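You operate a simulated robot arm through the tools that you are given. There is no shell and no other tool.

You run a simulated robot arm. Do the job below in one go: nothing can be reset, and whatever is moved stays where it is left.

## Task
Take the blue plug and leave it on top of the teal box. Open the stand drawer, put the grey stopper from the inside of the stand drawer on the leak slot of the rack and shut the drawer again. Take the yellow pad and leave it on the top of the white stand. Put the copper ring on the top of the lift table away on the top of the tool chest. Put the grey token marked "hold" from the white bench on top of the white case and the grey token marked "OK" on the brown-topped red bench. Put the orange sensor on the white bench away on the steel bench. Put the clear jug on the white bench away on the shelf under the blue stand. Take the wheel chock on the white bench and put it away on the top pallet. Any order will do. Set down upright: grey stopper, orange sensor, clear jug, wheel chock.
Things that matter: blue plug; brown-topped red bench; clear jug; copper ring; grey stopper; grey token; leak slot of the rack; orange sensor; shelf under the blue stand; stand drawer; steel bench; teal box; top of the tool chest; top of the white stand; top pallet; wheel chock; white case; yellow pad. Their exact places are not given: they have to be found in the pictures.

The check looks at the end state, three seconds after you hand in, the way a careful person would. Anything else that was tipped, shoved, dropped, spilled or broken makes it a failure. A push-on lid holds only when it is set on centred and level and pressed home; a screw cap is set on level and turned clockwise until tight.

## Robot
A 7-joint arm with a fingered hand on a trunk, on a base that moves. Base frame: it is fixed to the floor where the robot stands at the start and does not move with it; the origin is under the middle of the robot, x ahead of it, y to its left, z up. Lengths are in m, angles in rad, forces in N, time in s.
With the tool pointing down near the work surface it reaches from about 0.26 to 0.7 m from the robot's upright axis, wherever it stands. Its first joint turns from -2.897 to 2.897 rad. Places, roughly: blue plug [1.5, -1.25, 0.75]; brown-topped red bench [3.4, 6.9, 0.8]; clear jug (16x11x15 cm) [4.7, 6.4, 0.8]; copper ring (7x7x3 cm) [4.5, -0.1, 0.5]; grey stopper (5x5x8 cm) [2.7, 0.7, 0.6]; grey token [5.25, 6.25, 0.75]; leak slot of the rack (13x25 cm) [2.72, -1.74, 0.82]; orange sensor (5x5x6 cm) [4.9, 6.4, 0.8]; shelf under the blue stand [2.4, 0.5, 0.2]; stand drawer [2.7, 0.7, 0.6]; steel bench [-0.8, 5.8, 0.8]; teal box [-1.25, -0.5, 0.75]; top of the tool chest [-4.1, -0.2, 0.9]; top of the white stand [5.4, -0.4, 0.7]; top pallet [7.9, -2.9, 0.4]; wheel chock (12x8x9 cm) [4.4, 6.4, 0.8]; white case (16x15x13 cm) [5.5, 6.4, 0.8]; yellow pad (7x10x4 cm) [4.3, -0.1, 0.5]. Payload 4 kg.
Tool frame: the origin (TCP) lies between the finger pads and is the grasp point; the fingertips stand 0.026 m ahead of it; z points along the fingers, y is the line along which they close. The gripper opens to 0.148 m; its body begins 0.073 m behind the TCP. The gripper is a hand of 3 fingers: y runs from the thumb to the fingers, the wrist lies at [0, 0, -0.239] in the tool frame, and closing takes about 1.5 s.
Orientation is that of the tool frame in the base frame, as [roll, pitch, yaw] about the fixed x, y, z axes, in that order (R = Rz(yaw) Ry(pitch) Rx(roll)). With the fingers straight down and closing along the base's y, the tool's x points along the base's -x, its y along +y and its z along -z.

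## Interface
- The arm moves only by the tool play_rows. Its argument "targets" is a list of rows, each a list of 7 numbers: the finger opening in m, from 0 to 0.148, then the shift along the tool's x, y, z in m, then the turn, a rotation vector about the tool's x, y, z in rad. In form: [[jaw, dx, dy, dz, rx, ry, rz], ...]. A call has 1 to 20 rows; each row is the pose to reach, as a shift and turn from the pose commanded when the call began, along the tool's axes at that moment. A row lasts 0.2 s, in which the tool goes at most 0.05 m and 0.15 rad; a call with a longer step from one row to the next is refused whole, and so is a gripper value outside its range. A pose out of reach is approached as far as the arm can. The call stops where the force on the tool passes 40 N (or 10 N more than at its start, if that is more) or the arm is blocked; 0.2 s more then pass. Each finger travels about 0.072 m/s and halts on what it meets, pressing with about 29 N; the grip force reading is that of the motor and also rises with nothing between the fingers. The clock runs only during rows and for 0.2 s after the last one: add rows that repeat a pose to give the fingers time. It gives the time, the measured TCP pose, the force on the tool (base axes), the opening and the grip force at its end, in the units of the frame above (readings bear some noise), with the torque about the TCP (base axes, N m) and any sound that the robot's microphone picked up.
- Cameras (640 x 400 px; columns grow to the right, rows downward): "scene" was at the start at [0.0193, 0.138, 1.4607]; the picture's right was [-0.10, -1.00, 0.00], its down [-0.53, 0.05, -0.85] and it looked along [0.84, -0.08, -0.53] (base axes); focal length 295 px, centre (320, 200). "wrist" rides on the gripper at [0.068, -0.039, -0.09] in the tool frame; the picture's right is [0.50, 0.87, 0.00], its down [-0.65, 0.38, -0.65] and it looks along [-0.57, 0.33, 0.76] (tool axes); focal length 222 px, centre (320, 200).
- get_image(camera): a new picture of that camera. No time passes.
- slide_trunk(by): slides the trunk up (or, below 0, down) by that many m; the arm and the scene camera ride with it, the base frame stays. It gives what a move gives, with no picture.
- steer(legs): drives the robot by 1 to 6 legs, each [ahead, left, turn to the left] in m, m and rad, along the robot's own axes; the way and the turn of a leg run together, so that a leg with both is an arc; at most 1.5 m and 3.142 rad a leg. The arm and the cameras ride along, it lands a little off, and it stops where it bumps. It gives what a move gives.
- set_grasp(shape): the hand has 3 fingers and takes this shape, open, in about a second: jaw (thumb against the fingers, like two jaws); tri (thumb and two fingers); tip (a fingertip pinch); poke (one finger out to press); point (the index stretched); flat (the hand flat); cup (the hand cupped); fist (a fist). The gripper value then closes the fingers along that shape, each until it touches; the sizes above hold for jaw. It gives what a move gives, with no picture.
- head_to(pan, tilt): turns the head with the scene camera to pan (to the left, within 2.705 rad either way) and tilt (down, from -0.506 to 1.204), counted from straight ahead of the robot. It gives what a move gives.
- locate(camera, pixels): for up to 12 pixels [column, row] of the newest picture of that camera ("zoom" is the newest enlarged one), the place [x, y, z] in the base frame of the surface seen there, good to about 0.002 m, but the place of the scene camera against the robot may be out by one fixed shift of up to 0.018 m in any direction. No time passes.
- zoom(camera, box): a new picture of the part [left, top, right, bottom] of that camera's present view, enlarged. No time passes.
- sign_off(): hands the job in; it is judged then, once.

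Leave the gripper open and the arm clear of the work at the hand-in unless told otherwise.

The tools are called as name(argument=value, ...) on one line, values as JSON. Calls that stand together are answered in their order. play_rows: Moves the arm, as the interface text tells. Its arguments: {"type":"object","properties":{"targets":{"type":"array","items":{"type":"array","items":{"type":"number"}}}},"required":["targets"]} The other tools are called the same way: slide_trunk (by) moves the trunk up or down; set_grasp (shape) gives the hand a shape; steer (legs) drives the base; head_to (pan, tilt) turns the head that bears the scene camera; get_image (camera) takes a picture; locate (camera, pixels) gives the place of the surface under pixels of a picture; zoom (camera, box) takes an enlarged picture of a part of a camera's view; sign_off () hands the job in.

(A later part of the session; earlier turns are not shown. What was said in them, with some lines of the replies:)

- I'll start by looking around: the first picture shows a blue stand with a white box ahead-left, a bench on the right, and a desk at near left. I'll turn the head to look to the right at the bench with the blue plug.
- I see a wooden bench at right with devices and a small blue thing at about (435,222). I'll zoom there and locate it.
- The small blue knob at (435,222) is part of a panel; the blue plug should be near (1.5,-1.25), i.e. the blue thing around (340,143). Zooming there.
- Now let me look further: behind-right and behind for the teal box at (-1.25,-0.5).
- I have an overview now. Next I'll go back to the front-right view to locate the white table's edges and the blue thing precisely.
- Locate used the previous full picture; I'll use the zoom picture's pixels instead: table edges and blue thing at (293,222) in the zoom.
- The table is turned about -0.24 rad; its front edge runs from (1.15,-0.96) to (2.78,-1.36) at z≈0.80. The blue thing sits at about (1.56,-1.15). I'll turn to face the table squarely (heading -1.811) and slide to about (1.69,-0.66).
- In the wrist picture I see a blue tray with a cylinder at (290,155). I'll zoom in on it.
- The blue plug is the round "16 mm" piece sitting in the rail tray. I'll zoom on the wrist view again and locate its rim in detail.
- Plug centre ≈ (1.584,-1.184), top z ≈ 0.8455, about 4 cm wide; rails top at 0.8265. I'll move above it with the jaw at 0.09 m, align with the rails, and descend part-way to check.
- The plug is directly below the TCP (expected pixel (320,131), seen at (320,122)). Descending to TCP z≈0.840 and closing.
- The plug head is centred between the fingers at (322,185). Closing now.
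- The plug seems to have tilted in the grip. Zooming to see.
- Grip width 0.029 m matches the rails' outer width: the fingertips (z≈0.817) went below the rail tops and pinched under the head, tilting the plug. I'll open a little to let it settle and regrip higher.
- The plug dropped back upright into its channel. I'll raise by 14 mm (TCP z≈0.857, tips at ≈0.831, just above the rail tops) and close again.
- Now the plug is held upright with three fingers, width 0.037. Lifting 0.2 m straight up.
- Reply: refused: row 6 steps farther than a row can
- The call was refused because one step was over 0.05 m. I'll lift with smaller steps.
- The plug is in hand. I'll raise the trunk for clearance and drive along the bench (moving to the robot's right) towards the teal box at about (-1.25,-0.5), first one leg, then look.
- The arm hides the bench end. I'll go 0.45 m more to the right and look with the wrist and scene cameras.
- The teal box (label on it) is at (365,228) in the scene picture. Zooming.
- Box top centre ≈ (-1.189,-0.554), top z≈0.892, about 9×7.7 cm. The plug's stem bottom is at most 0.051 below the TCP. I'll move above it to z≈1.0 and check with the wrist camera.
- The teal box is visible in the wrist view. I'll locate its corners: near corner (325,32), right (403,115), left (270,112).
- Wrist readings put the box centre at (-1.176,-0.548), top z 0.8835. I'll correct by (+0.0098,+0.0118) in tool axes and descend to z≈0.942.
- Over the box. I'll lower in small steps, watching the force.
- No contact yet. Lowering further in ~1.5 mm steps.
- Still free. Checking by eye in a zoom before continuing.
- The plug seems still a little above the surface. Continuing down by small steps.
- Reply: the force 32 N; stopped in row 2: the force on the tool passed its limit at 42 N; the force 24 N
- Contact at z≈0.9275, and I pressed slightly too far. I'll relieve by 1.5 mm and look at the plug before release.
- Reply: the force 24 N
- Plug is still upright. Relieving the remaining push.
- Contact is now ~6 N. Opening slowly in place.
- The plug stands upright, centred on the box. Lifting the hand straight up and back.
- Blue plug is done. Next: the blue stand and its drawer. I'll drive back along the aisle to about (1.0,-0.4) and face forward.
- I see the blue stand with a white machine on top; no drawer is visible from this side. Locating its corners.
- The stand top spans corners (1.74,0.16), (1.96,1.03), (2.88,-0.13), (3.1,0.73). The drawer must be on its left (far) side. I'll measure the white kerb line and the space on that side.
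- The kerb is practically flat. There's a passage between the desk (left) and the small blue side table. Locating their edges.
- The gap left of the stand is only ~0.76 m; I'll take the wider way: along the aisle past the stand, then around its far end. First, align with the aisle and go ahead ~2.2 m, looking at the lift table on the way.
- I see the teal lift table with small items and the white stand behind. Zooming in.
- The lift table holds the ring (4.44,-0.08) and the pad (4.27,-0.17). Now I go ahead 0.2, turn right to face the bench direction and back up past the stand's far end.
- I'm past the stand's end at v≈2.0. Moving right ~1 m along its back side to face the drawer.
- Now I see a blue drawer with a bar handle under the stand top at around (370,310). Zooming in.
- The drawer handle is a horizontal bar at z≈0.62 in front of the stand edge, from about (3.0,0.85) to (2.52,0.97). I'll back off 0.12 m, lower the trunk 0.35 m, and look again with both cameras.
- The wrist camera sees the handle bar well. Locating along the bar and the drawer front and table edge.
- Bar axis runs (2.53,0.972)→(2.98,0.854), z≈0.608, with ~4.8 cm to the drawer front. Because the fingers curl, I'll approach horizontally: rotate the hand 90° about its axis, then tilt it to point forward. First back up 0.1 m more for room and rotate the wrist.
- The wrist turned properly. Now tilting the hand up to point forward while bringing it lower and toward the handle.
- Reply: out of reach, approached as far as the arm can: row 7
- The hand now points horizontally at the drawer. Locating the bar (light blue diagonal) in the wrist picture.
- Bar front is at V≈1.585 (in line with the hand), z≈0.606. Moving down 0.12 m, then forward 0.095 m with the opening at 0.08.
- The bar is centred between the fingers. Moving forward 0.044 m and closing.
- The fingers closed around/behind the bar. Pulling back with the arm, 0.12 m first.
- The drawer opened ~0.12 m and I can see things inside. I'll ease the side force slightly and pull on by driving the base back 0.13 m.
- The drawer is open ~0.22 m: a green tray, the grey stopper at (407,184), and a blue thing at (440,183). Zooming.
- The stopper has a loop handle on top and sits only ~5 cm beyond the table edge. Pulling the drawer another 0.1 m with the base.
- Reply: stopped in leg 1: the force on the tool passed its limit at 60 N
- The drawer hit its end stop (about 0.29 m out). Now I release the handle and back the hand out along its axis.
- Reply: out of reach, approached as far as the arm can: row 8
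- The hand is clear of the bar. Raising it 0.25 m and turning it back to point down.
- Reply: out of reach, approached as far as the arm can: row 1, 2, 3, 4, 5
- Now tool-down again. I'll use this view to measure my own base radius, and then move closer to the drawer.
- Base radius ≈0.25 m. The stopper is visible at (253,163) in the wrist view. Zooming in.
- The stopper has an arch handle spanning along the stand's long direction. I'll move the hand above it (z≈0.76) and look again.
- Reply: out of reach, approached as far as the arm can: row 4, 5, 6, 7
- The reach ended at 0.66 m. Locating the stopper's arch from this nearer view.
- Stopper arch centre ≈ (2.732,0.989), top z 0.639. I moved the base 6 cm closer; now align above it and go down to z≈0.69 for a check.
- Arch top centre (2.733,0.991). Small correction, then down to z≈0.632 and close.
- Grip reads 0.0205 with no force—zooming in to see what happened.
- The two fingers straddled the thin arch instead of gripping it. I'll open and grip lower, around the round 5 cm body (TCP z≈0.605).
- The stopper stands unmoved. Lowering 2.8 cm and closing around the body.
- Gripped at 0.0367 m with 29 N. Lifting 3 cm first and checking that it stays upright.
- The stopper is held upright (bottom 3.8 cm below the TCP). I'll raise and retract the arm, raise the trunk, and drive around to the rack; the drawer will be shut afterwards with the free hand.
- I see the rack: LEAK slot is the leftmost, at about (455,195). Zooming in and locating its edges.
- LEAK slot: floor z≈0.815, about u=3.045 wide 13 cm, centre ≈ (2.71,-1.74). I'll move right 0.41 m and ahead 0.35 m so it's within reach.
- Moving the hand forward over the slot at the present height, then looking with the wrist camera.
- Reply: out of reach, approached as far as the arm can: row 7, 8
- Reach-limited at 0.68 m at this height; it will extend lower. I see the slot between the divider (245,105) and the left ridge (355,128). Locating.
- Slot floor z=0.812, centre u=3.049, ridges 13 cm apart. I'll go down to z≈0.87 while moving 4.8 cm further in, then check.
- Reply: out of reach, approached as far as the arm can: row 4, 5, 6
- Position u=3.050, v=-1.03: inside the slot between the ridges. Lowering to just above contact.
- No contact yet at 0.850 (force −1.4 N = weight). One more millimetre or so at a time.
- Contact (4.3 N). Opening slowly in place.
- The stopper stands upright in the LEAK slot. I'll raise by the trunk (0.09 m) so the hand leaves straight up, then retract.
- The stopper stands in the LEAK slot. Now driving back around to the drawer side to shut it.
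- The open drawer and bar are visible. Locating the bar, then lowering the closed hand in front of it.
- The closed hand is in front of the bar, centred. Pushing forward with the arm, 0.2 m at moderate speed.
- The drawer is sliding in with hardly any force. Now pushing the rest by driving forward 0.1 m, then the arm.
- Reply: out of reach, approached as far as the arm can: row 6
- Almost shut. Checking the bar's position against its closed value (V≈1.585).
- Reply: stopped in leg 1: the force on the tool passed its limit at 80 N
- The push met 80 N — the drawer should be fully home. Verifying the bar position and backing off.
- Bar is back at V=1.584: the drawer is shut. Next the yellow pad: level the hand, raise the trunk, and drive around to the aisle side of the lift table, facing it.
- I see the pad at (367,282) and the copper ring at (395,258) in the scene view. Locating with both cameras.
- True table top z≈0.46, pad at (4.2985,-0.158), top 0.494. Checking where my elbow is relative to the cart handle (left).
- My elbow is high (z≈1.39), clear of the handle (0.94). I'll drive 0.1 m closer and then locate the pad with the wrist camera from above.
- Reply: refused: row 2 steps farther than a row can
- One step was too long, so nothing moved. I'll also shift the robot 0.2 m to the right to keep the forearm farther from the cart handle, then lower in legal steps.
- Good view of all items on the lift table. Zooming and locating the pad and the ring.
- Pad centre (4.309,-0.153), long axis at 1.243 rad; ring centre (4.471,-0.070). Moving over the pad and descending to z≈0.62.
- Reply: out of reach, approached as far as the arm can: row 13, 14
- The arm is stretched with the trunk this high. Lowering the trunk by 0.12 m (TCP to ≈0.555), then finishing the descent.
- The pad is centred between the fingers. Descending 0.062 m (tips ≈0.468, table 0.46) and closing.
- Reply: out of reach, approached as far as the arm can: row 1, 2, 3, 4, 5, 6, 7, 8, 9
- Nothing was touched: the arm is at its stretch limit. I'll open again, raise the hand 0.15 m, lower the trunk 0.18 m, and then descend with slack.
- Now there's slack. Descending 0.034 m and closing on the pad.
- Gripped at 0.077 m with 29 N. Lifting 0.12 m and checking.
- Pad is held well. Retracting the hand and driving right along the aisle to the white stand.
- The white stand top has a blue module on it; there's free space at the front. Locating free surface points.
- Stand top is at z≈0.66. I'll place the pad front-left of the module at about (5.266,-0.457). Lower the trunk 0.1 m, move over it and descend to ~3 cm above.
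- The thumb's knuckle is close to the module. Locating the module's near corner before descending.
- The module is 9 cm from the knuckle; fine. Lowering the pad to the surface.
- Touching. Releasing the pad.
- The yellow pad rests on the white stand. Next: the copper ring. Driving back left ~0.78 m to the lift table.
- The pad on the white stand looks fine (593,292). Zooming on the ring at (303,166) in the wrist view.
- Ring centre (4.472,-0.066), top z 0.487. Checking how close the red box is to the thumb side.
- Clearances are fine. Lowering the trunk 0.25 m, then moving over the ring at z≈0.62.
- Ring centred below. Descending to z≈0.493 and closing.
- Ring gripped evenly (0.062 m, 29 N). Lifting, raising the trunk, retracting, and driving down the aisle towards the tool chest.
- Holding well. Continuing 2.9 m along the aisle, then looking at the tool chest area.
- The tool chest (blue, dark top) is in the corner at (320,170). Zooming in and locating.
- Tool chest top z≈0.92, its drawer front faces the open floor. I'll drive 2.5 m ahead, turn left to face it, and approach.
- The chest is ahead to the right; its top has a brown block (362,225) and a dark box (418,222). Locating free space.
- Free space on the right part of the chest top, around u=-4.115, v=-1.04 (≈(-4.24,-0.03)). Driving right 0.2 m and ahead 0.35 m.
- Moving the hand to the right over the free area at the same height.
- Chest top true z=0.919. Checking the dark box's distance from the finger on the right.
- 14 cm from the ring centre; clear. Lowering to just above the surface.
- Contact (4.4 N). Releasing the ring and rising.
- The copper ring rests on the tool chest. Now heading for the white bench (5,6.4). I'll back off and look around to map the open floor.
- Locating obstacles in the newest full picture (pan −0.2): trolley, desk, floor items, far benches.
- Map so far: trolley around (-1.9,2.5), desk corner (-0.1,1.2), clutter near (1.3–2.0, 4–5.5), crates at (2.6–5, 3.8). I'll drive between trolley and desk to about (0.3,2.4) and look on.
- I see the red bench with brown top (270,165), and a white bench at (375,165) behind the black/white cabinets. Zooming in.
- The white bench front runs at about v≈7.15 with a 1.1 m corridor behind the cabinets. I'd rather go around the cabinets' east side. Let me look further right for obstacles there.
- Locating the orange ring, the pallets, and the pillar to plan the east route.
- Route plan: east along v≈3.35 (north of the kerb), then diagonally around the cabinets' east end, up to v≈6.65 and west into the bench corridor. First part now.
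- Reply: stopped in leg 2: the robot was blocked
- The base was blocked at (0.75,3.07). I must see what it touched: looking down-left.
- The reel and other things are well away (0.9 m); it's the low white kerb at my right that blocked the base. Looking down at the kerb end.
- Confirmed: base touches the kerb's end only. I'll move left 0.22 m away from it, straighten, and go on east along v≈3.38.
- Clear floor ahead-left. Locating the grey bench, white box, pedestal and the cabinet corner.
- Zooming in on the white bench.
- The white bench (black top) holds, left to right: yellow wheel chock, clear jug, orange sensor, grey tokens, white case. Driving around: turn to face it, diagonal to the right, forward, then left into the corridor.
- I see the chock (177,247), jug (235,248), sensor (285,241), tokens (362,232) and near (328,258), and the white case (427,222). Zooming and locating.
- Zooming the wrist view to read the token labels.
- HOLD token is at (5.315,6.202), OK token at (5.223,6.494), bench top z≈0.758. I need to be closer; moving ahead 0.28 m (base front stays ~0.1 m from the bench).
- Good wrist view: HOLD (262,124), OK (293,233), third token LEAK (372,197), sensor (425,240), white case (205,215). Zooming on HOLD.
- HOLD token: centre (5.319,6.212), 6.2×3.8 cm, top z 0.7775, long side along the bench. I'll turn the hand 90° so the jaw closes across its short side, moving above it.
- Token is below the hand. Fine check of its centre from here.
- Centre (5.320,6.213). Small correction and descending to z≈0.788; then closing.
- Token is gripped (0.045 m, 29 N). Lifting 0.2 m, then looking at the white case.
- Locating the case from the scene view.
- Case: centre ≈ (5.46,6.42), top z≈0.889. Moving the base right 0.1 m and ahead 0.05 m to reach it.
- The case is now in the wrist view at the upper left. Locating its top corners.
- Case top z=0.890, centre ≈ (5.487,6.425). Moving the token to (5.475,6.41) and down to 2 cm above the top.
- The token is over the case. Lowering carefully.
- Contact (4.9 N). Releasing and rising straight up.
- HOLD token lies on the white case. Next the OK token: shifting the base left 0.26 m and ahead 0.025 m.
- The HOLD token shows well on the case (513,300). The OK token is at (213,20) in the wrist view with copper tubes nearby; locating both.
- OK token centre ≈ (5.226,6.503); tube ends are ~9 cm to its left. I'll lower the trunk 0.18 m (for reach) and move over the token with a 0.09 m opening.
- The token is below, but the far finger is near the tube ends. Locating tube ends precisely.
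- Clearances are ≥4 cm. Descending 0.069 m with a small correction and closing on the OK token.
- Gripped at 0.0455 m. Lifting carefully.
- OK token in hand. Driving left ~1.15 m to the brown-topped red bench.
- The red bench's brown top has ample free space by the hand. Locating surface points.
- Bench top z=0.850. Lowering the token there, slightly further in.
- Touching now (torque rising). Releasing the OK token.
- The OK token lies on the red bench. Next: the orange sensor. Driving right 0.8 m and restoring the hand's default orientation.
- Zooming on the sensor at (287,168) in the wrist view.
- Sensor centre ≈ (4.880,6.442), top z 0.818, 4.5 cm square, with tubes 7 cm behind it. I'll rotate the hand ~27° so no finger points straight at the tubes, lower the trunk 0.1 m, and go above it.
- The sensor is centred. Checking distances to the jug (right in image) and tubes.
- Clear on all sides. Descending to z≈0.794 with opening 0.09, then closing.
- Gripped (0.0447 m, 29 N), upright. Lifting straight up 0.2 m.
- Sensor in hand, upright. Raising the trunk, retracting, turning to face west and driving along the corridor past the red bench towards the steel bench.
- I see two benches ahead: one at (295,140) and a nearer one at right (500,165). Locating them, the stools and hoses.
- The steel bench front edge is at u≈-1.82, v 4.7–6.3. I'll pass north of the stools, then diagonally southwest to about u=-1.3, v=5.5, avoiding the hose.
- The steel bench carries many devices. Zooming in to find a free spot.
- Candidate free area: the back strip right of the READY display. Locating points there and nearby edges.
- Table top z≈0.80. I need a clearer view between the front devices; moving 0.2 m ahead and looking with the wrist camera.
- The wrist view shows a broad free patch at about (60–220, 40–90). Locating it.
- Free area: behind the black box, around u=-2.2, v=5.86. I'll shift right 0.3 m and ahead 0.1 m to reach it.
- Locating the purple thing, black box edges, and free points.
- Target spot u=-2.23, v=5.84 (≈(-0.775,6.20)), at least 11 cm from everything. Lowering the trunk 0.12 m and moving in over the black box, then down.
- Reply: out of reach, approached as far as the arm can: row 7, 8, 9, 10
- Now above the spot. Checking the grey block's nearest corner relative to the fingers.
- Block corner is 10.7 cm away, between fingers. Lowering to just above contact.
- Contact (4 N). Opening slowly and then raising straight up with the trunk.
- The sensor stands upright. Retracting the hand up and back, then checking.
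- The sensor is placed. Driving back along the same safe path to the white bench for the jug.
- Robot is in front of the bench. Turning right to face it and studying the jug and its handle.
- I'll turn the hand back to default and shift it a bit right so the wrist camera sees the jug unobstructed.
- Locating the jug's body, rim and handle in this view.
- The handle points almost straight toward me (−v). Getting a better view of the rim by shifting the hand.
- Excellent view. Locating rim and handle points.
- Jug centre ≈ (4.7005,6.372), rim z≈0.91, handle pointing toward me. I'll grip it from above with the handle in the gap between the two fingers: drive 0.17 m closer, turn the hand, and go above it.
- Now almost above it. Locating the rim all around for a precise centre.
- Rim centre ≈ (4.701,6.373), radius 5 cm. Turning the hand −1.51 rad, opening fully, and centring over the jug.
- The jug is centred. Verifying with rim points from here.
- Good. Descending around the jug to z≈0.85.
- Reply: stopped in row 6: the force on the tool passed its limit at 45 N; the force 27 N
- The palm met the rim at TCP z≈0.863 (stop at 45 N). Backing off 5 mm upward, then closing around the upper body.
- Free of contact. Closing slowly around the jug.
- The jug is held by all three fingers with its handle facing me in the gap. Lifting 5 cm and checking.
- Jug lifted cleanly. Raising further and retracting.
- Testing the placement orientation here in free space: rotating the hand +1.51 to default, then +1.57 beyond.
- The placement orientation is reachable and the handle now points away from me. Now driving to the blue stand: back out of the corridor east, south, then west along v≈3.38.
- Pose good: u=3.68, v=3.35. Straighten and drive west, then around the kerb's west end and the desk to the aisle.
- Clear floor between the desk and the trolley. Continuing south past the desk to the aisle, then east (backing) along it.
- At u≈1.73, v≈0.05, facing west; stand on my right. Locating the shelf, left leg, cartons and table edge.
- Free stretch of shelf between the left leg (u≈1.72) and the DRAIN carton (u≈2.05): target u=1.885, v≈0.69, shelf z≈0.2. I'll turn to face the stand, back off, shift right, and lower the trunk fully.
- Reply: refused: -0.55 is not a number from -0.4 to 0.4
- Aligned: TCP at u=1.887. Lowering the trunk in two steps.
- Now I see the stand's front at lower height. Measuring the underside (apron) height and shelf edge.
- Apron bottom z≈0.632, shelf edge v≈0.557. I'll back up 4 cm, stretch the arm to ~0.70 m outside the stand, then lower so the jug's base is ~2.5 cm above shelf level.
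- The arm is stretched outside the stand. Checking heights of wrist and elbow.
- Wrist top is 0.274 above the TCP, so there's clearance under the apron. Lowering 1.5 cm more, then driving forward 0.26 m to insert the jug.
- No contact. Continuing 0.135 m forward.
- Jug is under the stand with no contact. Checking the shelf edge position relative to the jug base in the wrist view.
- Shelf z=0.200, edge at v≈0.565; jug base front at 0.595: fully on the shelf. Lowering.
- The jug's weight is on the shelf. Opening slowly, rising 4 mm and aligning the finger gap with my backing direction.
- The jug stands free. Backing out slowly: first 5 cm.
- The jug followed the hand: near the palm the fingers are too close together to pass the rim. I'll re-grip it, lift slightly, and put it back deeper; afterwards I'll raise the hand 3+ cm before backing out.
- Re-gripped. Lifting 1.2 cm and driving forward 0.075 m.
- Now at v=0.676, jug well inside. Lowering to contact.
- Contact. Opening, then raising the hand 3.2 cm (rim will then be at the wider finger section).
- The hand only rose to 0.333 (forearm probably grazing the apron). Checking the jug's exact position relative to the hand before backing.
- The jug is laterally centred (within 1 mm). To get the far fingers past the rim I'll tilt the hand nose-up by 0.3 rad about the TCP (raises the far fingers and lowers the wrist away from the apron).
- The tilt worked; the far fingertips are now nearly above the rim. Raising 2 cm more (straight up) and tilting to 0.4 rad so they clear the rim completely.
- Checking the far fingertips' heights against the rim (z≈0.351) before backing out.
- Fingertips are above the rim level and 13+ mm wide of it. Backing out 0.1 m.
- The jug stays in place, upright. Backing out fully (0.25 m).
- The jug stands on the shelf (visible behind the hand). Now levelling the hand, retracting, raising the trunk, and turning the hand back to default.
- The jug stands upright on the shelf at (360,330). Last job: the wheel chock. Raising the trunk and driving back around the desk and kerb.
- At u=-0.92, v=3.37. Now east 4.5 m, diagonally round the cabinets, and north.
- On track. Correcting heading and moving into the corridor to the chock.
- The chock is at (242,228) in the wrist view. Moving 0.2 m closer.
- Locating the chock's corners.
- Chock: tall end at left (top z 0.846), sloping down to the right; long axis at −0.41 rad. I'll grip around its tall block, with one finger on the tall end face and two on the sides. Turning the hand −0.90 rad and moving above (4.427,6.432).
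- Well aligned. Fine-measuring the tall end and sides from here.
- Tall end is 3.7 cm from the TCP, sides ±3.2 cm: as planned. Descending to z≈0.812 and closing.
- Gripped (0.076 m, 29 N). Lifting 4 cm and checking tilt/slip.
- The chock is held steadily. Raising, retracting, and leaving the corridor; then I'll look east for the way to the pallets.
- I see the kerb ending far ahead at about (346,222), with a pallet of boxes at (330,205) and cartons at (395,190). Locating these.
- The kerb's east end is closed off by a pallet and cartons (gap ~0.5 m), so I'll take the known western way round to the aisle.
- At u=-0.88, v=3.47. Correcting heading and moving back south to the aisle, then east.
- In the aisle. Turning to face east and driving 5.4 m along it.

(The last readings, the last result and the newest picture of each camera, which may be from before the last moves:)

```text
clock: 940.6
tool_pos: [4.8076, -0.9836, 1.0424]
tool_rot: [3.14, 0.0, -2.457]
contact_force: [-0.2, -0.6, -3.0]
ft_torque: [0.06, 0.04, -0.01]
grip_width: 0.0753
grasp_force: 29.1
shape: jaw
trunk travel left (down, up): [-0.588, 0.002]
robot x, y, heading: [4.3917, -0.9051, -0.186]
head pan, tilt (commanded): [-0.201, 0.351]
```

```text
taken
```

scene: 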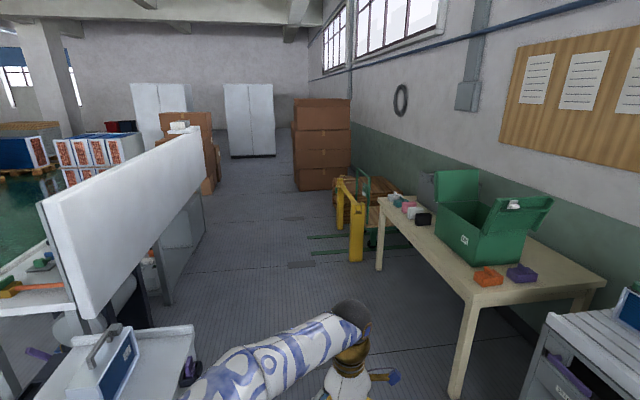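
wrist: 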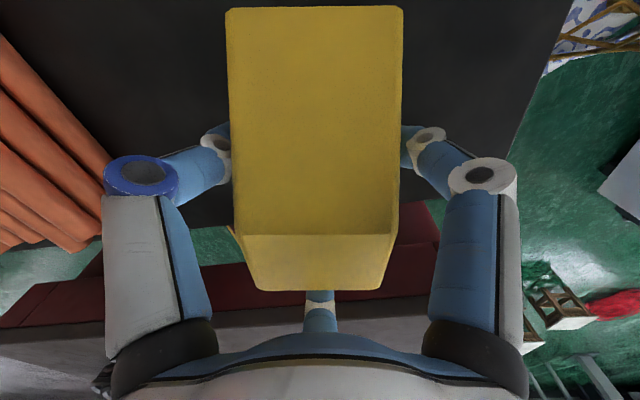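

I see pallets near a yellow thing at (355,210). Zooming.

zoom(camera="scene", box=[280, 150, 480, 290])

locate(camera="scene", pixels=[[365, 190], [350, 200], [355, 255], [340, 240], [320, 252], [310, 238], [380, 215], [395, 195], [375, 270], [455, 390], [330, 190], [300, 265]])

```text
2.86 times, centred on (380, 220) of scene
```

zoom: 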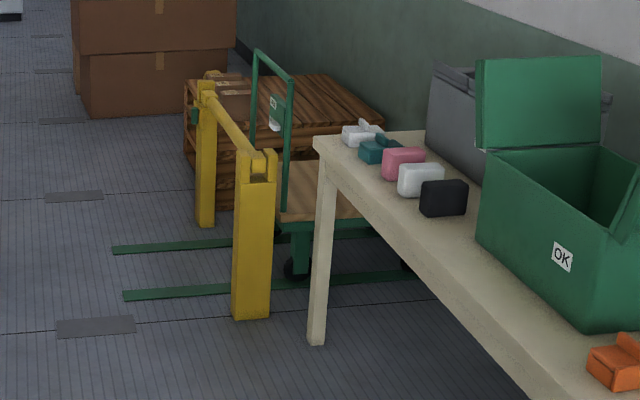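

```text
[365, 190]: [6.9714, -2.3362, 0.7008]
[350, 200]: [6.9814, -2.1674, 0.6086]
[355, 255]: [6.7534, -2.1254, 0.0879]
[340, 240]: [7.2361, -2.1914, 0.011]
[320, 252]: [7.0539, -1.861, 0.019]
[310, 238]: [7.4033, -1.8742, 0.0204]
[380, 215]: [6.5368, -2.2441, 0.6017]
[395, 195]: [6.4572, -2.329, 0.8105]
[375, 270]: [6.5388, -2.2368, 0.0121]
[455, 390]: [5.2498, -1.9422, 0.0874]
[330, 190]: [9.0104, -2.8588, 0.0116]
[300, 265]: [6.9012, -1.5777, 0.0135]
```

The pallet stack is behind yellow posts and a green cart. Locating the left-hand partition legs to know the aisle width, then moving further.

locate(camera="scene", pixels=[[165, 303], [145, 315], [205, 235], [195, 365], [105, 310], [190, 245], [205, 190], [240, 190], [290, 190], [300, 190]])

steer(legs=[[0, 0, -0.05], [1.2, -0.1, 0]])

get_image(camera="scene")

```text
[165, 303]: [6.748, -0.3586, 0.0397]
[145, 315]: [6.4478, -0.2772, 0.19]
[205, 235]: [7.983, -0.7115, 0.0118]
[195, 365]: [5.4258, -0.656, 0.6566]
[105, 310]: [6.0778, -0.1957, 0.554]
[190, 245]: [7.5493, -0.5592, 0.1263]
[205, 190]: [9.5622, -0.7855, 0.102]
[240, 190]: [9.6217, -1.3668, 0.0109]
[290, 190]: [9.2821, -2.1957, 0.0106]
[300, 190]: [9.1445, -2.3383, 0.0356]
```

```text
clock: 947.2
tool_pos: [5.9664, -1.3717, 1.0424]
tool_rot: [3.138, 0.0, -2.493]
contact_force: [-0.6, -0.2, -2.8]
ft_torque: [0.05, -0.03, 0.02]
grip_width: 0.0751
grasp_force: 28.7
shape: jaw
trunk travel left (down, up): [-0.588, 0.002]
robot x, y, heading: [5.5522, -1.2775, -0.22]
head pan, tilt (commanded): [-0.201, 0.351]
```

```text
taken
```

scene: 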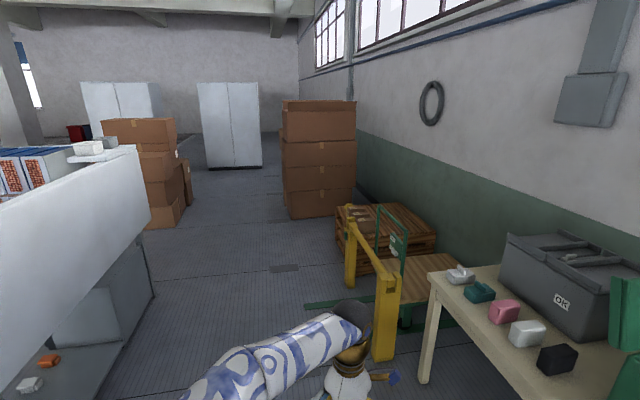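

Zooming on the pallets.

zoom(camera="scene", box=[290, 180, 470, 320])

locate(camera="scene", pixels=[[400, 215], [420, 235], [370, 215], [345, 240], [435, 240], [385, 205], [430, 270], [355, 215], [350, 268], [390, 350], [310, 303], [335, 215]])

```text
2.86 times, centred on (380, 250) of scene
```

zoom: 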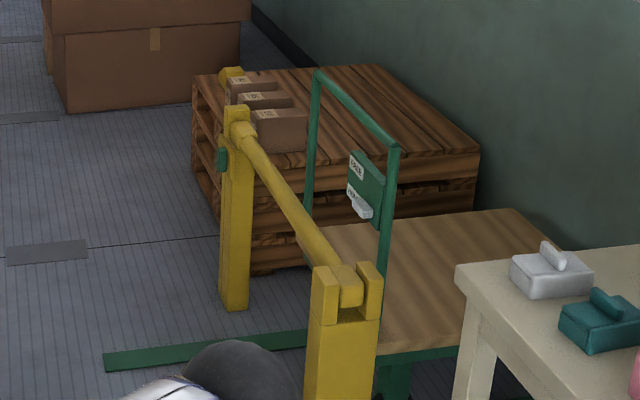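

```text
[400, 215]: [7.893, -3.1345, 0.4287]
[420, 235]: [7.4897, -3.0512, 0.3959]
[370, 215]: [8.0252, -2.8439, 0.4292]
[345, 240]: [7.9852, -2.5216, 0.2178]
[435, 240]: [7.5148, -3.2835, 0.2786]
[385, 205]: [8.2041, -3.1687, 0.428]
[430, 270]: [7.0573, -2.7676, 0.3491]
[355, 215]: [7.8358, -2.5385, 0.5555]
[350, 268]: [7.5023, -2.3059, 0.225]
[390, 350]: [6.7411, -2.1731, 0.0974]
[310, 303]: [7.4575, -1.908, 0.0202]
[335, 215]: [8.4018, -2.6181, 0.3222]
```

The top pallet (z≈0.42) spans about u 8.0–8.8, v<-0.54, with three small cartons at its near-left corner. I'll pass the yellow barrier on the aisle side (v≈0.5), go to u≈8.6 and turn to face it.

steer(legs=[[0, 0, -0.02], [0.95, 0.42, 0], [1.3, 0, 0], [0.6, 0, 0]])

head_to(pan=-1.3, tilt=0.6)

get_image(camera="scene")

```text
clock: 962.0
tool_pos: [8.8222, -1.6862, 1.0415]
tool_rot: [3.139, 0.002, -2.534]
contact_force: [0.1, 0.6, -2.9]
ft_torque: [0.04, -0.01, -0.04]
grip_width: 0.075
grasp_force: 29.0
shape: jaw
trunk travel left (down, up): [-0.588, 0.002]
robot x, y, heading: [8.413, -1.5783, -0.263]
head pan, tilt (commanded): [-0.201, 0.351]
```

```text
clock: 963.3
tool_pos: [8.822, -1.6868, 1.0419]
tool_rot: [3.139, 0.0, -2.532]
contact_force: [-1.0, -0.9, -2.9]
ft_torque: [0.02, -0.01, -0.02]
grip_width: 0.0749
grasp_force: 28.9
shape: jaw
trunk travel left (down, up): [-0.588, 0.002]
robot x, y, heading: [8.4118, -1.5746, -0.268]
head pan, tilt (commanded): [-1.3, 0.6]
```

```text
taken
```

scene: 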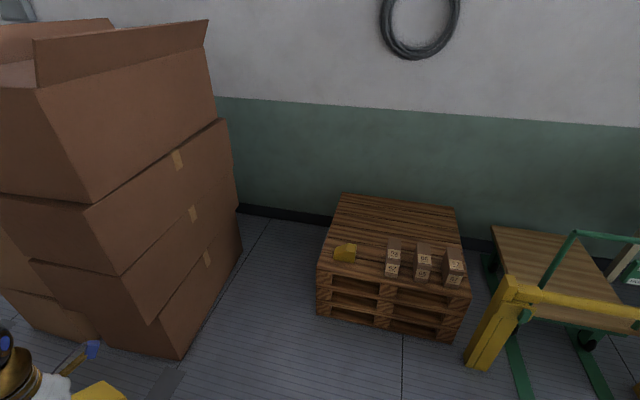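

I see the top pallet with another yellow chock at (345,252) and three cartons at right. Locating the pallet corners and those items.

locate(camera="scene", pixels=[[320, 266], [468, 288], [344, 197], [457, 210], [345, 252], [345, 242], [393, 252], [335, 255], [358, 255], [370, 225], [360, 235], [385, 210]])

zoom(camera="scene", box=[300, 180, 490, 340])

```text
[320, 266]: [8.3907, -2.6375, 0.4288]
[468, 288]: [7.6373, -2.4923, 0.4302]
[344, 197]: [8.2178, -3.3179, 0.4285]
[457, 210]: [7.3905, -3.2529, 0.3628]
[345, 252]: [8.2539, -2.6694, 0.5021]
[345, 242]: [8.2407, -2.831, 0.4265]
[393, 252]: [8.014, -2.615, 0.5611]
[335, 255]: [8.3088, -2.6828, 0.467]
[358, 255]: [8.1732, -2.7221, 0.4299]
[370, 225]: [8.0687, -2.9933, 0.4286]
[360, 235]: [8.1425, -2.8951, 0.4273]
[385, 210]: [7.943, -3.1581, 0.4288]
```

```text
2.50 times, centred on (395, 260) of scene
```

zoom: 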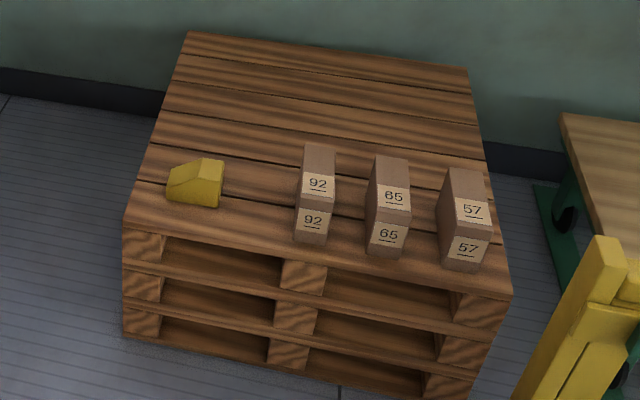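

Free area on the pallet behind the items, e.g. around (8.07,-2.94). Before turning, checking the big carton stack's distance to my hand.

locate(camera="scene", pixels=[[183, 355], [95, 340], [88, 205], [150, 325], [60, 90], [240, 245], [90, 235], [300, 300], [250, 350], [210, 60]])

```text
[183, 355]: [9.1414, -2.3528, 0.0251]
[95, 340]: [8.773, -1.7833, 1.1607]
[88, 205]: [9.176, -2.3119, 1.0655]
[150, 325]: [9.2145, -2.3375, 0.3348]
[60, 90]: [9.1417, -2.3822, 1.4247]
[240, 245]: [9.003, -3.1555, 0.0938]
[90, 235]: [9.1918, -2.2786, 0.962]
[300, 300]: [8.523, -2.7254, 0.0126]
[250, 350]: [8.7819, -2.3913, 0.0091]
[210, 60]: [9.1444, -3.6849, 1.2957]
```

The cartons are ≥0.5 m away. Turning right to face the pallet and moving 0.45 m ahead.

steer(legs=[[0, 0, -1.494], [0.42, -0.08, 0]])

head_to(pan=0.0, tilt=0.8)

get_image(camera="scene")

get_image(camera="wrist")

```text
clock: 969.6
tool_pos: [8.1739, -2.3973, 1.0415]
tool_rot: [3.138, 0.004, 2.259]
contact_force: [1.2, -0.8, -3.0]
ft_torque: [-0.04, -0.02, -0.04]
grip_width: 0.0749
grasp_force: 28.6
shape: jaw
trunk travel left (down, up): [-0.588, 0.002]
robot x, y, heading: [8.2546, -1.9787, -1.76]
head pan, tilt (commanded): [-1.3, 0.6]
```

```text
clock: 971.1
tool_pos: [8.1734, -2.397, 1.0423]
tool_rot: [3.141, 0.002, 2.258]
contact_force: [0.1, -1.2, -2.5]
ft_torque: [-0.02, 0.0, -0.01]
grip_width: 0.0752
grasp_force: 29.2
shape: jaw
trunk travel left (down, up): [-0.588, 0.002]
robot x, y, heading: [8.2484, -1.9773, -1.757]
head pan, tilt (commanded): [0.0, 0.799]
```

```text
taken
```

scene: 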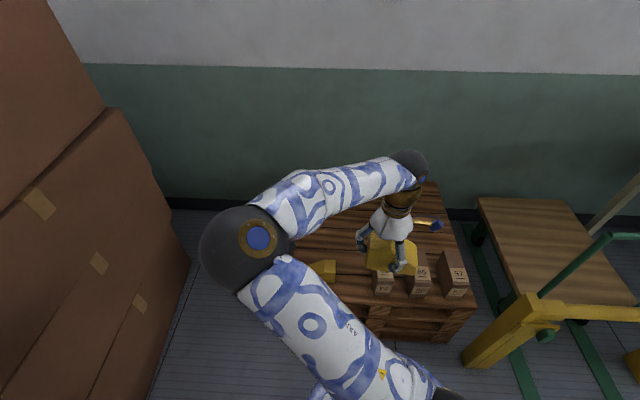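

```text
taken
```

wrist: 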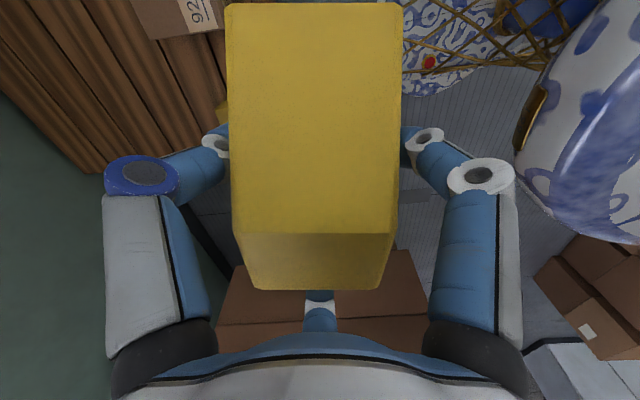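

Moving 0.28 m closer, then locating pallet surface points with the wrist camera.

steer(legs=[[0.28, 0.0, 0.0]])

get_image(camera="wrist")

get_image(camera="scene")

```text
clock: 973.1
tool_pos: [8.1225, -2.6765, 1.0422]
tool_rot: [3.138, 0.001, 2.259]
contact_force: [0.8, 0.3, -2.7]
ft_torque: [0.0, -0.03, 0.02]
grip_width: 0.0752
grasp_force: 29.1
shape: jaw
trunk travel left (down, up): [-0.588, 0.002]
robot x, y, heading: [8.1996, -2.2567, -1.754]
head pan, tilt (commanded): [0.0, 0.799]
```

```text
taken
```

wrist: 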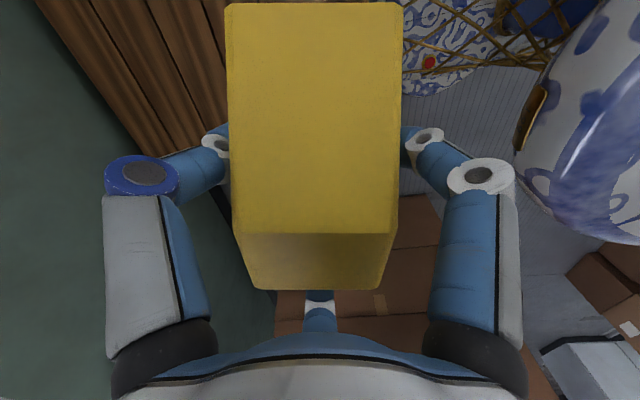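

```text
taken
```

scene: 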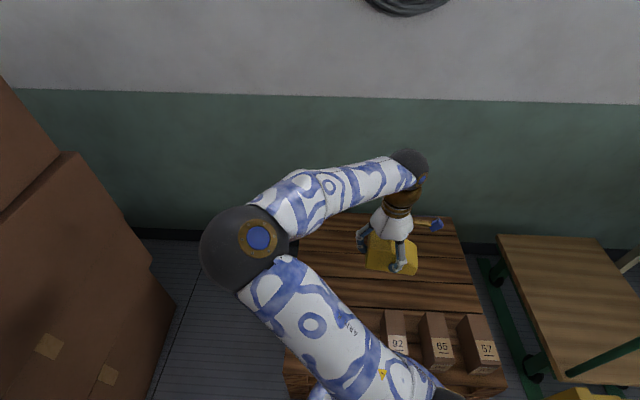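

Locating the pallet surface and carton tops in the scene view.

locate(camera="scene", pixels=[[400, 295], [430, 285], [440, 240], [320, 250], [388, 312], [405, 312], [425, 315], [420, 300], [460, 290], [450, 220], [310, 225], [385, 330]])

locate(camera="wrist", pixels=[[130, 60], [80, 30], [180, 120], [200, 60], [215, 20], [160, 100]])

```text
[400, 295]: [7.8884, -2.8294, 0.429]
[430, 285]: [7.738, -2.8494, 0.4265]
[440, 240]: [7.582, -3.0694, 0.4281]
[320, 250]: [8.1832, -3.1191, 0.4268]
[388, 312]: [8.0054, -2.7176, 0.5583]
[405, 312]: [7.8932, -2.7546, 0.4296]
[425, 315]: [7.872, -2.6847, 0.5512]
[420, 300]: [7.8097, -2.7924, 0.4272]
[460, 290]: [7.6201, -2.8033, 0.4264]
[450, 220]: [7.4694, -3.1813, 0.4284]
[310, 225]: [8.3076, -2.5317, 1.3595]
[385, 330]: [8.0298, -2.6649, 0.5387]
```

```text
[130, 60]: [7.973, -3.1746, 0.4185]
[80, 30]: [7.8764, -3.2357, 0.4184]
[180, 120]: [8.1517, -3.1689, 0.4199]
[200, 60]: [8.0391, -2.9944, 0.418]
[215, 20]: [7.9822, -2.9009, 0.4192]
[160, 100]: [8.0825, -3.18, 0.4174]
```

Pallet top z=0.4185. Target (8.09,-2.90), ≥20 cm from cartons and the other chock. Moving over it, then lowering the trunk 0.37 m.

play_rows(targets=[[0.04, -0.03, -0.033, 0, 0, 0, 0], [0.04, -0.06, -0.066, 0, 0, 0, 0], [0.04, -0.09, -0.1, 0, 0, 0, 0], [0.04, -0.12, -0.133, 0, 0, 0, 0], [0.04, -0.1519, -0.1671, 0, 0, 0, 0], [0.04, -0.1519, -0.1671, 0, 0, 0, 0]])

slide_trunk(by=-0.37)

get_image(camera="wrist")

get_image(camera="scene")

```text
clock: 974.5
tool_pos: [8.0892, -2.9034, 1.0432]
tool_rot: [3.138, 0.001, 2.259]
contact_force: [-0.1, 0.1, -2.4]
ft_torque: [0.02, -0.04, -0.03]
grip_width: 0.0744
grasp_force: 29.2
shape: jaw
trunk travel left (down, up): [-0.588, 0.002]
robot x, y, heading: [8.2038, -2.257, -1.754]
head pan, tilt (commanded): [0.0, 0.799]
```

```text
clock: 978.1
tool_pos: [8.0898, -2.9024, 0.672]
tool_rot: [3.14, 0.002, 2.26]
contact_force: [0.1, 0.7, -3.5]
ft_torque: [0.01, -0.01, -0.01]
grip_width: 0.0741
grasp_force: 29.3
shape: jaw
trunk travel left (down, up): [-0.218, 0.372]
robot x, y, heading: [8.2024, -2.2625, -1.753]
head pan, tilt (commanded): [0.0, 0.799]
```

```text
taken
```

wrist: 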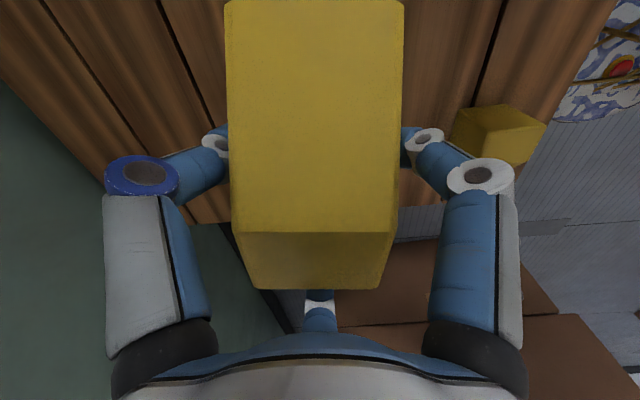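

```text
taken
```

scene: 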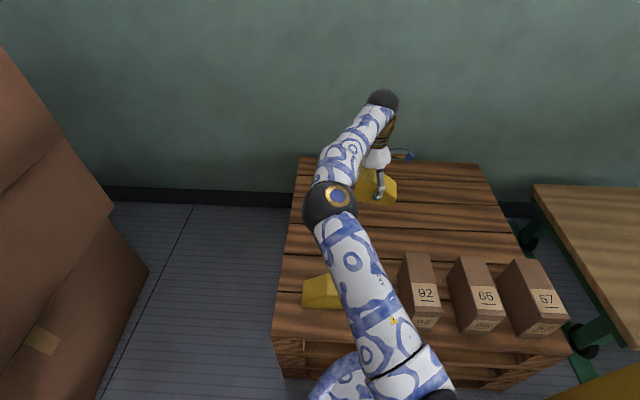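

Clear. Lowering the chock to ~1.5 cm above the pallet.

play_rows(targets=[[0.04, 0, 0, 0.04, 0, 0, 0], [0.04, 0, 0, 0.08, 0, 0, 0], [0.04, 0, 0, 0.12, 0, 0, 0], [0.04, 0, 0, 0.155, 0, 0, 0], [0.04, 0, 0, 0.18, 0, 0, 0], [0.04, 0, 0, 0.18, 0, 0, 0]])

get_image(camera="wrist")

get_image(camera="scene")

```text
clock: 979.5
tool_pos: [8.0879, -2.9031, 0.4937]
tool_rot: [3.14, 0.001, 2.259]
contact_force: [-0.3, -0.2, -2.5]
ft_torque: [-0.02, -0.03, 0.01]
grip_width: 0.0741
grasp_force: 28.9
shape: jaw
trunk travel left (down, up): [-0.218, 0.372]
robot x, y, heading: [8.2007, -2.2572, -1.754]
head pan, tilt (commanded): [0.0, 0.799]
```

```text
taken
```

wrist: 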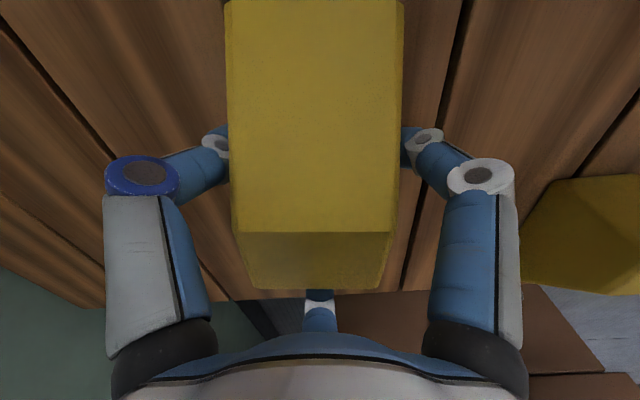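

```text
taken
```

scene: 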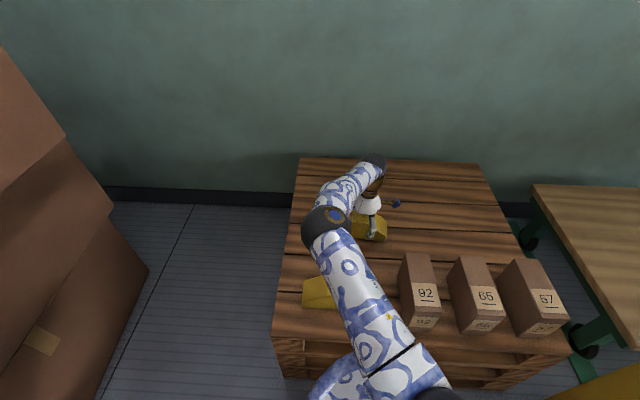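

Checking that the arm links clear the cartons and the other chock.

locate(camera="scene", pixels=[[327, 225], [345, 260], [365, 300], [390, 350], [340, 195], [375, 160], [320, 290], [405, 270]])

play_rows(targets=[[0.04, 0, 0, 0.006, 0, 0, 0], [0.04, 0, 0, 0.012, 0, 0, 0], [0.04, 0, 0, 0.0155, 0, 0, 0], [0.04, 0, 0, 0.0155, 0, 0, 0]])

```text
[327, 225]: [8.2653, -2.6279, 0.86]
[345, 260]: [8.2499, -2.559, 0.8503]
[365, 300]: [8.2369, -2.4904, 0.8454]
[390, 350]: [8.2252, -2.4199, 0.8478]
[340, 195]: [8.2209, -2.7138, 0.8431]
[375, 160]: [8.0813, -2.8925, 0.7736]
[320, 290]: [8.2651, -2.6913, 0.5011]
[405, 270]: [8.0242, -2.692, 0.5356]
```

```text
clock: 980.5
tool_pos: [8.0889, -2.9029, 0.4777]
tool_rot: [3.138, 0.002, 2.26]
contact_force: [0.2, 0.3, -3.1]
ft_torque: [0.0, -0.08, -0.01]
grip_width: 0.0741
grasp_force: 29.2
shape: jaw
trunk travel left (down, up): [-0.218, 0.372]
robot x, y, heading: [8.2022, -2.2594, -1.752]
head pan, tilt (commanded): [0.0, 0.799]
```

Arm links are at z≈0.85, well above. Now the last millimetres.

play_rows(targets=[[0.04, 0, 0, 0.0015, 0, 0, 0], [0.04, 0, 0, 0.003, 0, 0, 0], [0.04, 0, 0, 0.003, 0, 0, 0]])

```text
clock: 981.3
tool_pos: [8.0893, -2.9032, 0.4749]
tool_rot: [3.141, 0.002, 2.26]
contact_force: [0.5, 0.3, -3.2]
ft_torque: [0.02, -0.04, 0.01]
grip_width: 0.0743
grasp_force: 28.9
shape: jaw
trunk travel left (down, up): [-0.218, 0.372]
robot x, y, heading: [8.2013, -2.258, -1.756]
head pan, tilt (commanded): [0.0, 0.799]
```

play_rows(targets=[[0.04, 0, 0, 0.001, 0, 0, 0], [0.04, 0, 0, 0.002, 0, 0, 0], [0.04, 0, 0, 0.002, 0, 0, 0]])

```text
clock: 982.1
tool_pos: [8.0892, -2.9023, 0.4735]
tool_rot: [3.141, 0.001, 2.26]
contact_force: [0.3, -0.1, -2.2]
ft_torque: [0.0, 0.0, -0.02]
grip_width: 0.0741
grasp_force: 28.8
shape: jaw
trunk travel left (down, up): [-0.218, 0.372]
robot x, y, heading: [8.2054, -2.2572, -1.755]
head pan, tilt (commanded): [0.0, 0.799]
```

play_rows(targets=[[0.04, 0, 0, 0.001, 0, 0, 0], [0.04, 0, 0, 0.002, 0, 0, 0], [0.04, 0, 0, 0.002, 0, 0, 0]])

```text
clock: 982.9
tool_pos: [8.0898, -2.9022, 0.4714]
tool_rot: [3.14, 0.003, 2.26]
contact_force: [0.1, -2.9, 4.6]
ft_torque: [-0.06, 0.22, 0.07]
grip_width: 0.0741
grasp_force: 28.6
shape: jaw
trunk travel left (down, up): [-0.218, 0.372]
robot x, y, heading: [8.201, -2.2585, -1.757]
head pan, tilt (commanded): [0.0, 0.799]
```

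Contact. Opening slowly and rising straight up.

play_rows(targets=[[0.077, 0, 0, 0, 0, 0, 0], [0.083, 0, 0, 0, 0, 0, 0], [0.092, 0, 0, 0, 0, 0, 0], [0.105, 0, 0, 0, 0, 0, 0], [0.12, 0, 0, 0, 0, 0, 0], [0.135, 0, 0, 0, 0, 0, 0], [0.145, 0, 0, 0, 0, 0, 0], [0.145, 0, 0, -0.02, 0, 0, 0], [0.145, 0, 0, -0.05, 0, 0, 0], [0.145, 0, 0, -0.09, 0, 0, 0], [0.145, 0, 0, -0.13, 0, 0, 0], [0.145, 0, 0, -0.17, 0, 0, 0]])

get_image(camera="wrist")

get_image(camera="scene")

```text
clock: 985.5
tool_pos: [8.0884, -2.9007, 0.6393]
tool_rot: [3.138, 0.002, 2.261]
contact_force: [0.2, -0.1, -0.1]
ft_torque: [0.02, 0.02, -0.02]
grip_width: 0.1445
grasp_force: 0.1
shape: jaw
trunk travel left (down, up): [-0.218, 0.372]
robot x, y, heading: [8.1996, -2.2592, -1.757]
head pan, tilt (commanded): [0.0, 0.799]
```

```text
taken
```

wrist: 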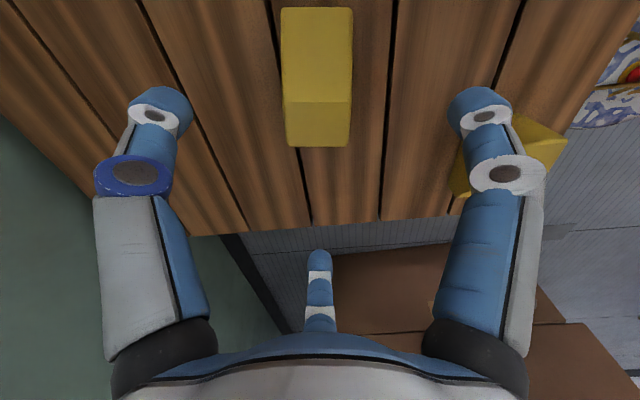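

```text
taken
```

scene: 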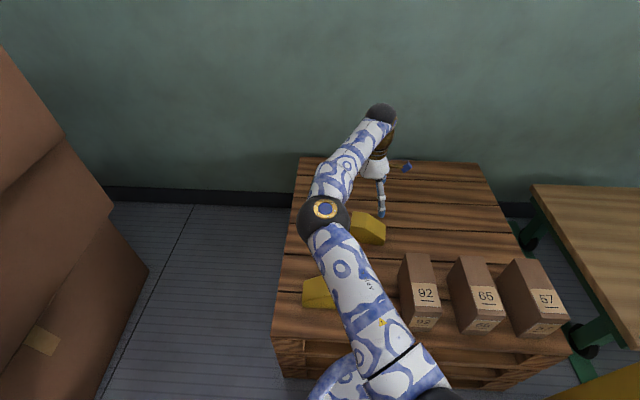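

The chock stands upright on the top pallet. Raising the trunk, retracting the arm and backing away to leave everything clear.

slide_trunk(by=0.36)

play_rows(targets=[[0.145, 0.03, 0.033, 0, 0, 0, 0], [0.145, 0.06, 0.066, 0, 0, 0, 0], [0.145, 0.09, 0.1, 0, 0, 0, 0], [0.145, 0.12, 0.133, 0, 0, 0, 0], [0.145, 0.15, 0.165, 0, 0, 0, 0]])

steer(legs=[[-0.5, 0, 0]])

get_image(camera="scene")

zoom(camera="scene", box=[260, 150, 500, 330])

```text
clock: 989.0
tool_pos: [8.0884, -2.9006, 0.999]
tool_rot: [3.14, 0.001, 2.262]
contact_force: [0.2, -0.8, -0.4]
ft_torque: [-0.03, -0.03, 0.02]
grip_width: 0.145
grasp_force: 0.1
shape: jaw
trunk travel left (down, up): [-0.578, 0.012]
robot x, y, heading: [8.2044, -2.2585, -1.754]
head pan, tilt (commanded): [0.0, 0.799]
```

```text
clock: 990.2
tool_pos: [8.1223, -2.6791, 0.9993]
tool_rot: [3.14, 0.002, 2.262]
contact_force: [0.0, 0.5, -0.6]
ft_torque: [-0.02, 0.03, 0.0]
grip_width: 0.1451
grasp_force: 0.1
shape: jaw
trunk travel left (down, up): [-0.578, 0.012]
robot x, y, heading: [8.2014, -2.2586, -1.753]
head pan, tilt (commanded): [0.0, 0.799]
```

```text
clock: 993.1
tool_pos: [8.2094, -2.1873, 0.9997]
tool_rot: [3.141, 0.002, 2.241]
contact_force: [0.2, 0.7, -0.1]
ft_torque: [-0.03, 0.02, -0.01]
grip_width: 0.1446
grasp_force: 0.1
shape: jaw
trunk travel left (down, up): [-0.578, 0.012]
robot x, y, heading: [8.2997, -1.7664, -1.777]
head pan, tilt (commanded): [0.0, 0.799]
```

```text
taken
```

scene: 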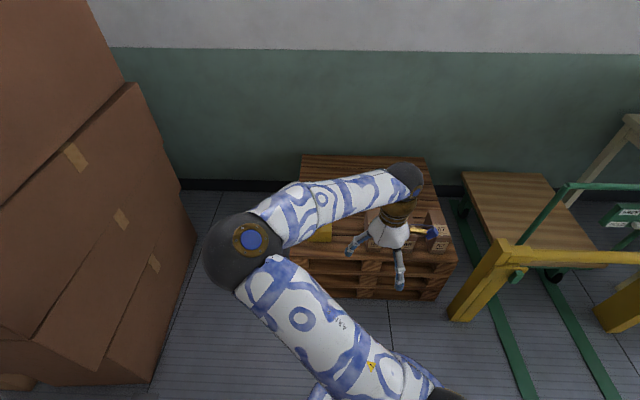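

```text
2.22 times, centred on (380, 240) of scene
```

zoom: 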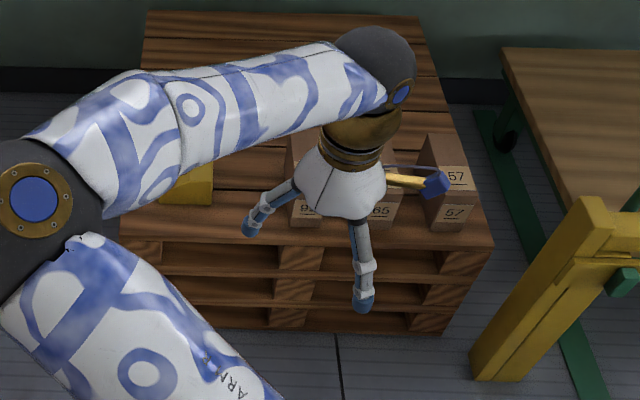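

One last look at the placed chock with the wrist camera and from a slightly shifted position.

get_image(camera="wrist")

steer(legs=[[-0.3, 0.15, 0.35]])

head_to(pan=-0.5, tilt=0.6)

get_image(camera="scene")

```text
taken
```

wrist: 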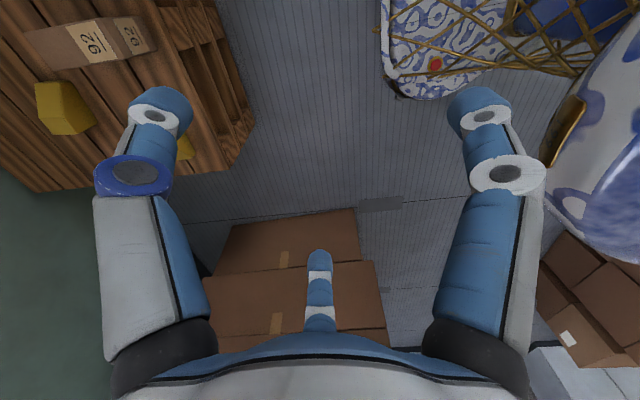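

```text
clock: 995.3
tool_pos: [8.517, -1.9034, 0.9996]
tool_rot: [3.14, 0.002, 2.598]
contact_force: [0.3, 0.3, 0.1]
ft_torque: [0.03, 0.03, 0.0]
grip_width: 0.1451
grasp_force: 0.1
shape: jaw
trunk travel left (down, up): [-0.578, 0.012]
robot x, y, heading: [8.4496, -1.4786, -1.416]
head pan, tilt (commanded): [0.0, 0.799]
```

```text
clock: 996.2
tool_pos: [8.5174, -1.9034, 0.9996]
tool_rot: [3.14, 0.002, 2.598]
contact_force: [0.3, -0.5, 0.4]
ft_torque: [-0.02, -0.01, -0.01]
grip_width: 0.1448
grasp_force: 0.1
shape: jaw
trunk travel left (down, up): [-0.578, 0.012]
robot x, y, heading: [8.4548, -1.4814, -1.415]
head pan, tilt (commanded): [-0.499, 0.6]
```

```text
taken
```

scene: 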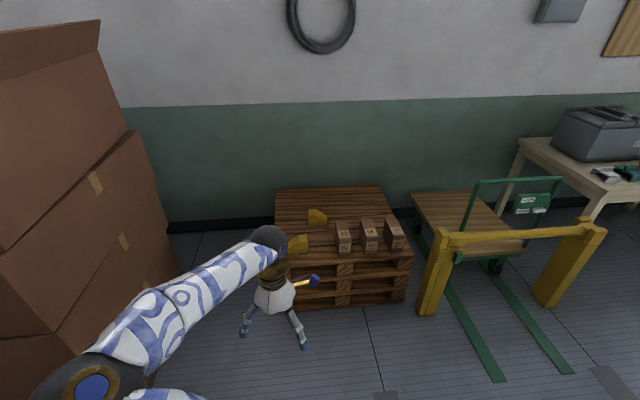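

Both chocks are visible on the top pallet and mine, at (317,216), is upright. Every item is placed, the drawer is shut, the gripper is open and the arm is clear, so I'm handing in.

sign_off()

```text
The job is handed in.
```

I finished every part of the job and handed it in; the result of the check isn't known yet. I looked at each item right after placing it, but did not go back to re-check the earlier ones before handing in.

| Item | Where it is now |
|---|---|
| Blue plug (marked "16 mm") | Standing on top of the teal box |
| Grey stopper | Upright in the leak slot of the rack |
| Stand drawer | Shut; the handle is back at its starting position |
| Yellow pad | On the top of the white stand |
| Copper ring | On the top of the tool chest |
| "Hold" token | On top of the white case |
| "OK" token | On the brown-topped red bench |
| Orange sensor | Upright on the steel bench |
| Clear jug | Upright on the shelf under the blue stand |
| Wheel chock | Upright on the top pallet |

These moments went less smoothly:

- **Jug:** my first release dragged it about 4 cm toward the shelf edge. I gripped it again and set it down further in, where it stood by itself.
- **Drawer:** the last push on the drawer reached 80 N. Afterwards the handle measured within about 1 mm of its shut position.
- **Stand frame:** the forearm may have brushed the underside of the blue stand while I released the jug. I saw nothing move.
- **Kerb:** the base bumped the low white kerb once and stopped. The things near it on that side were about 0.9 m away.

The gripper is open and the arm is clear.
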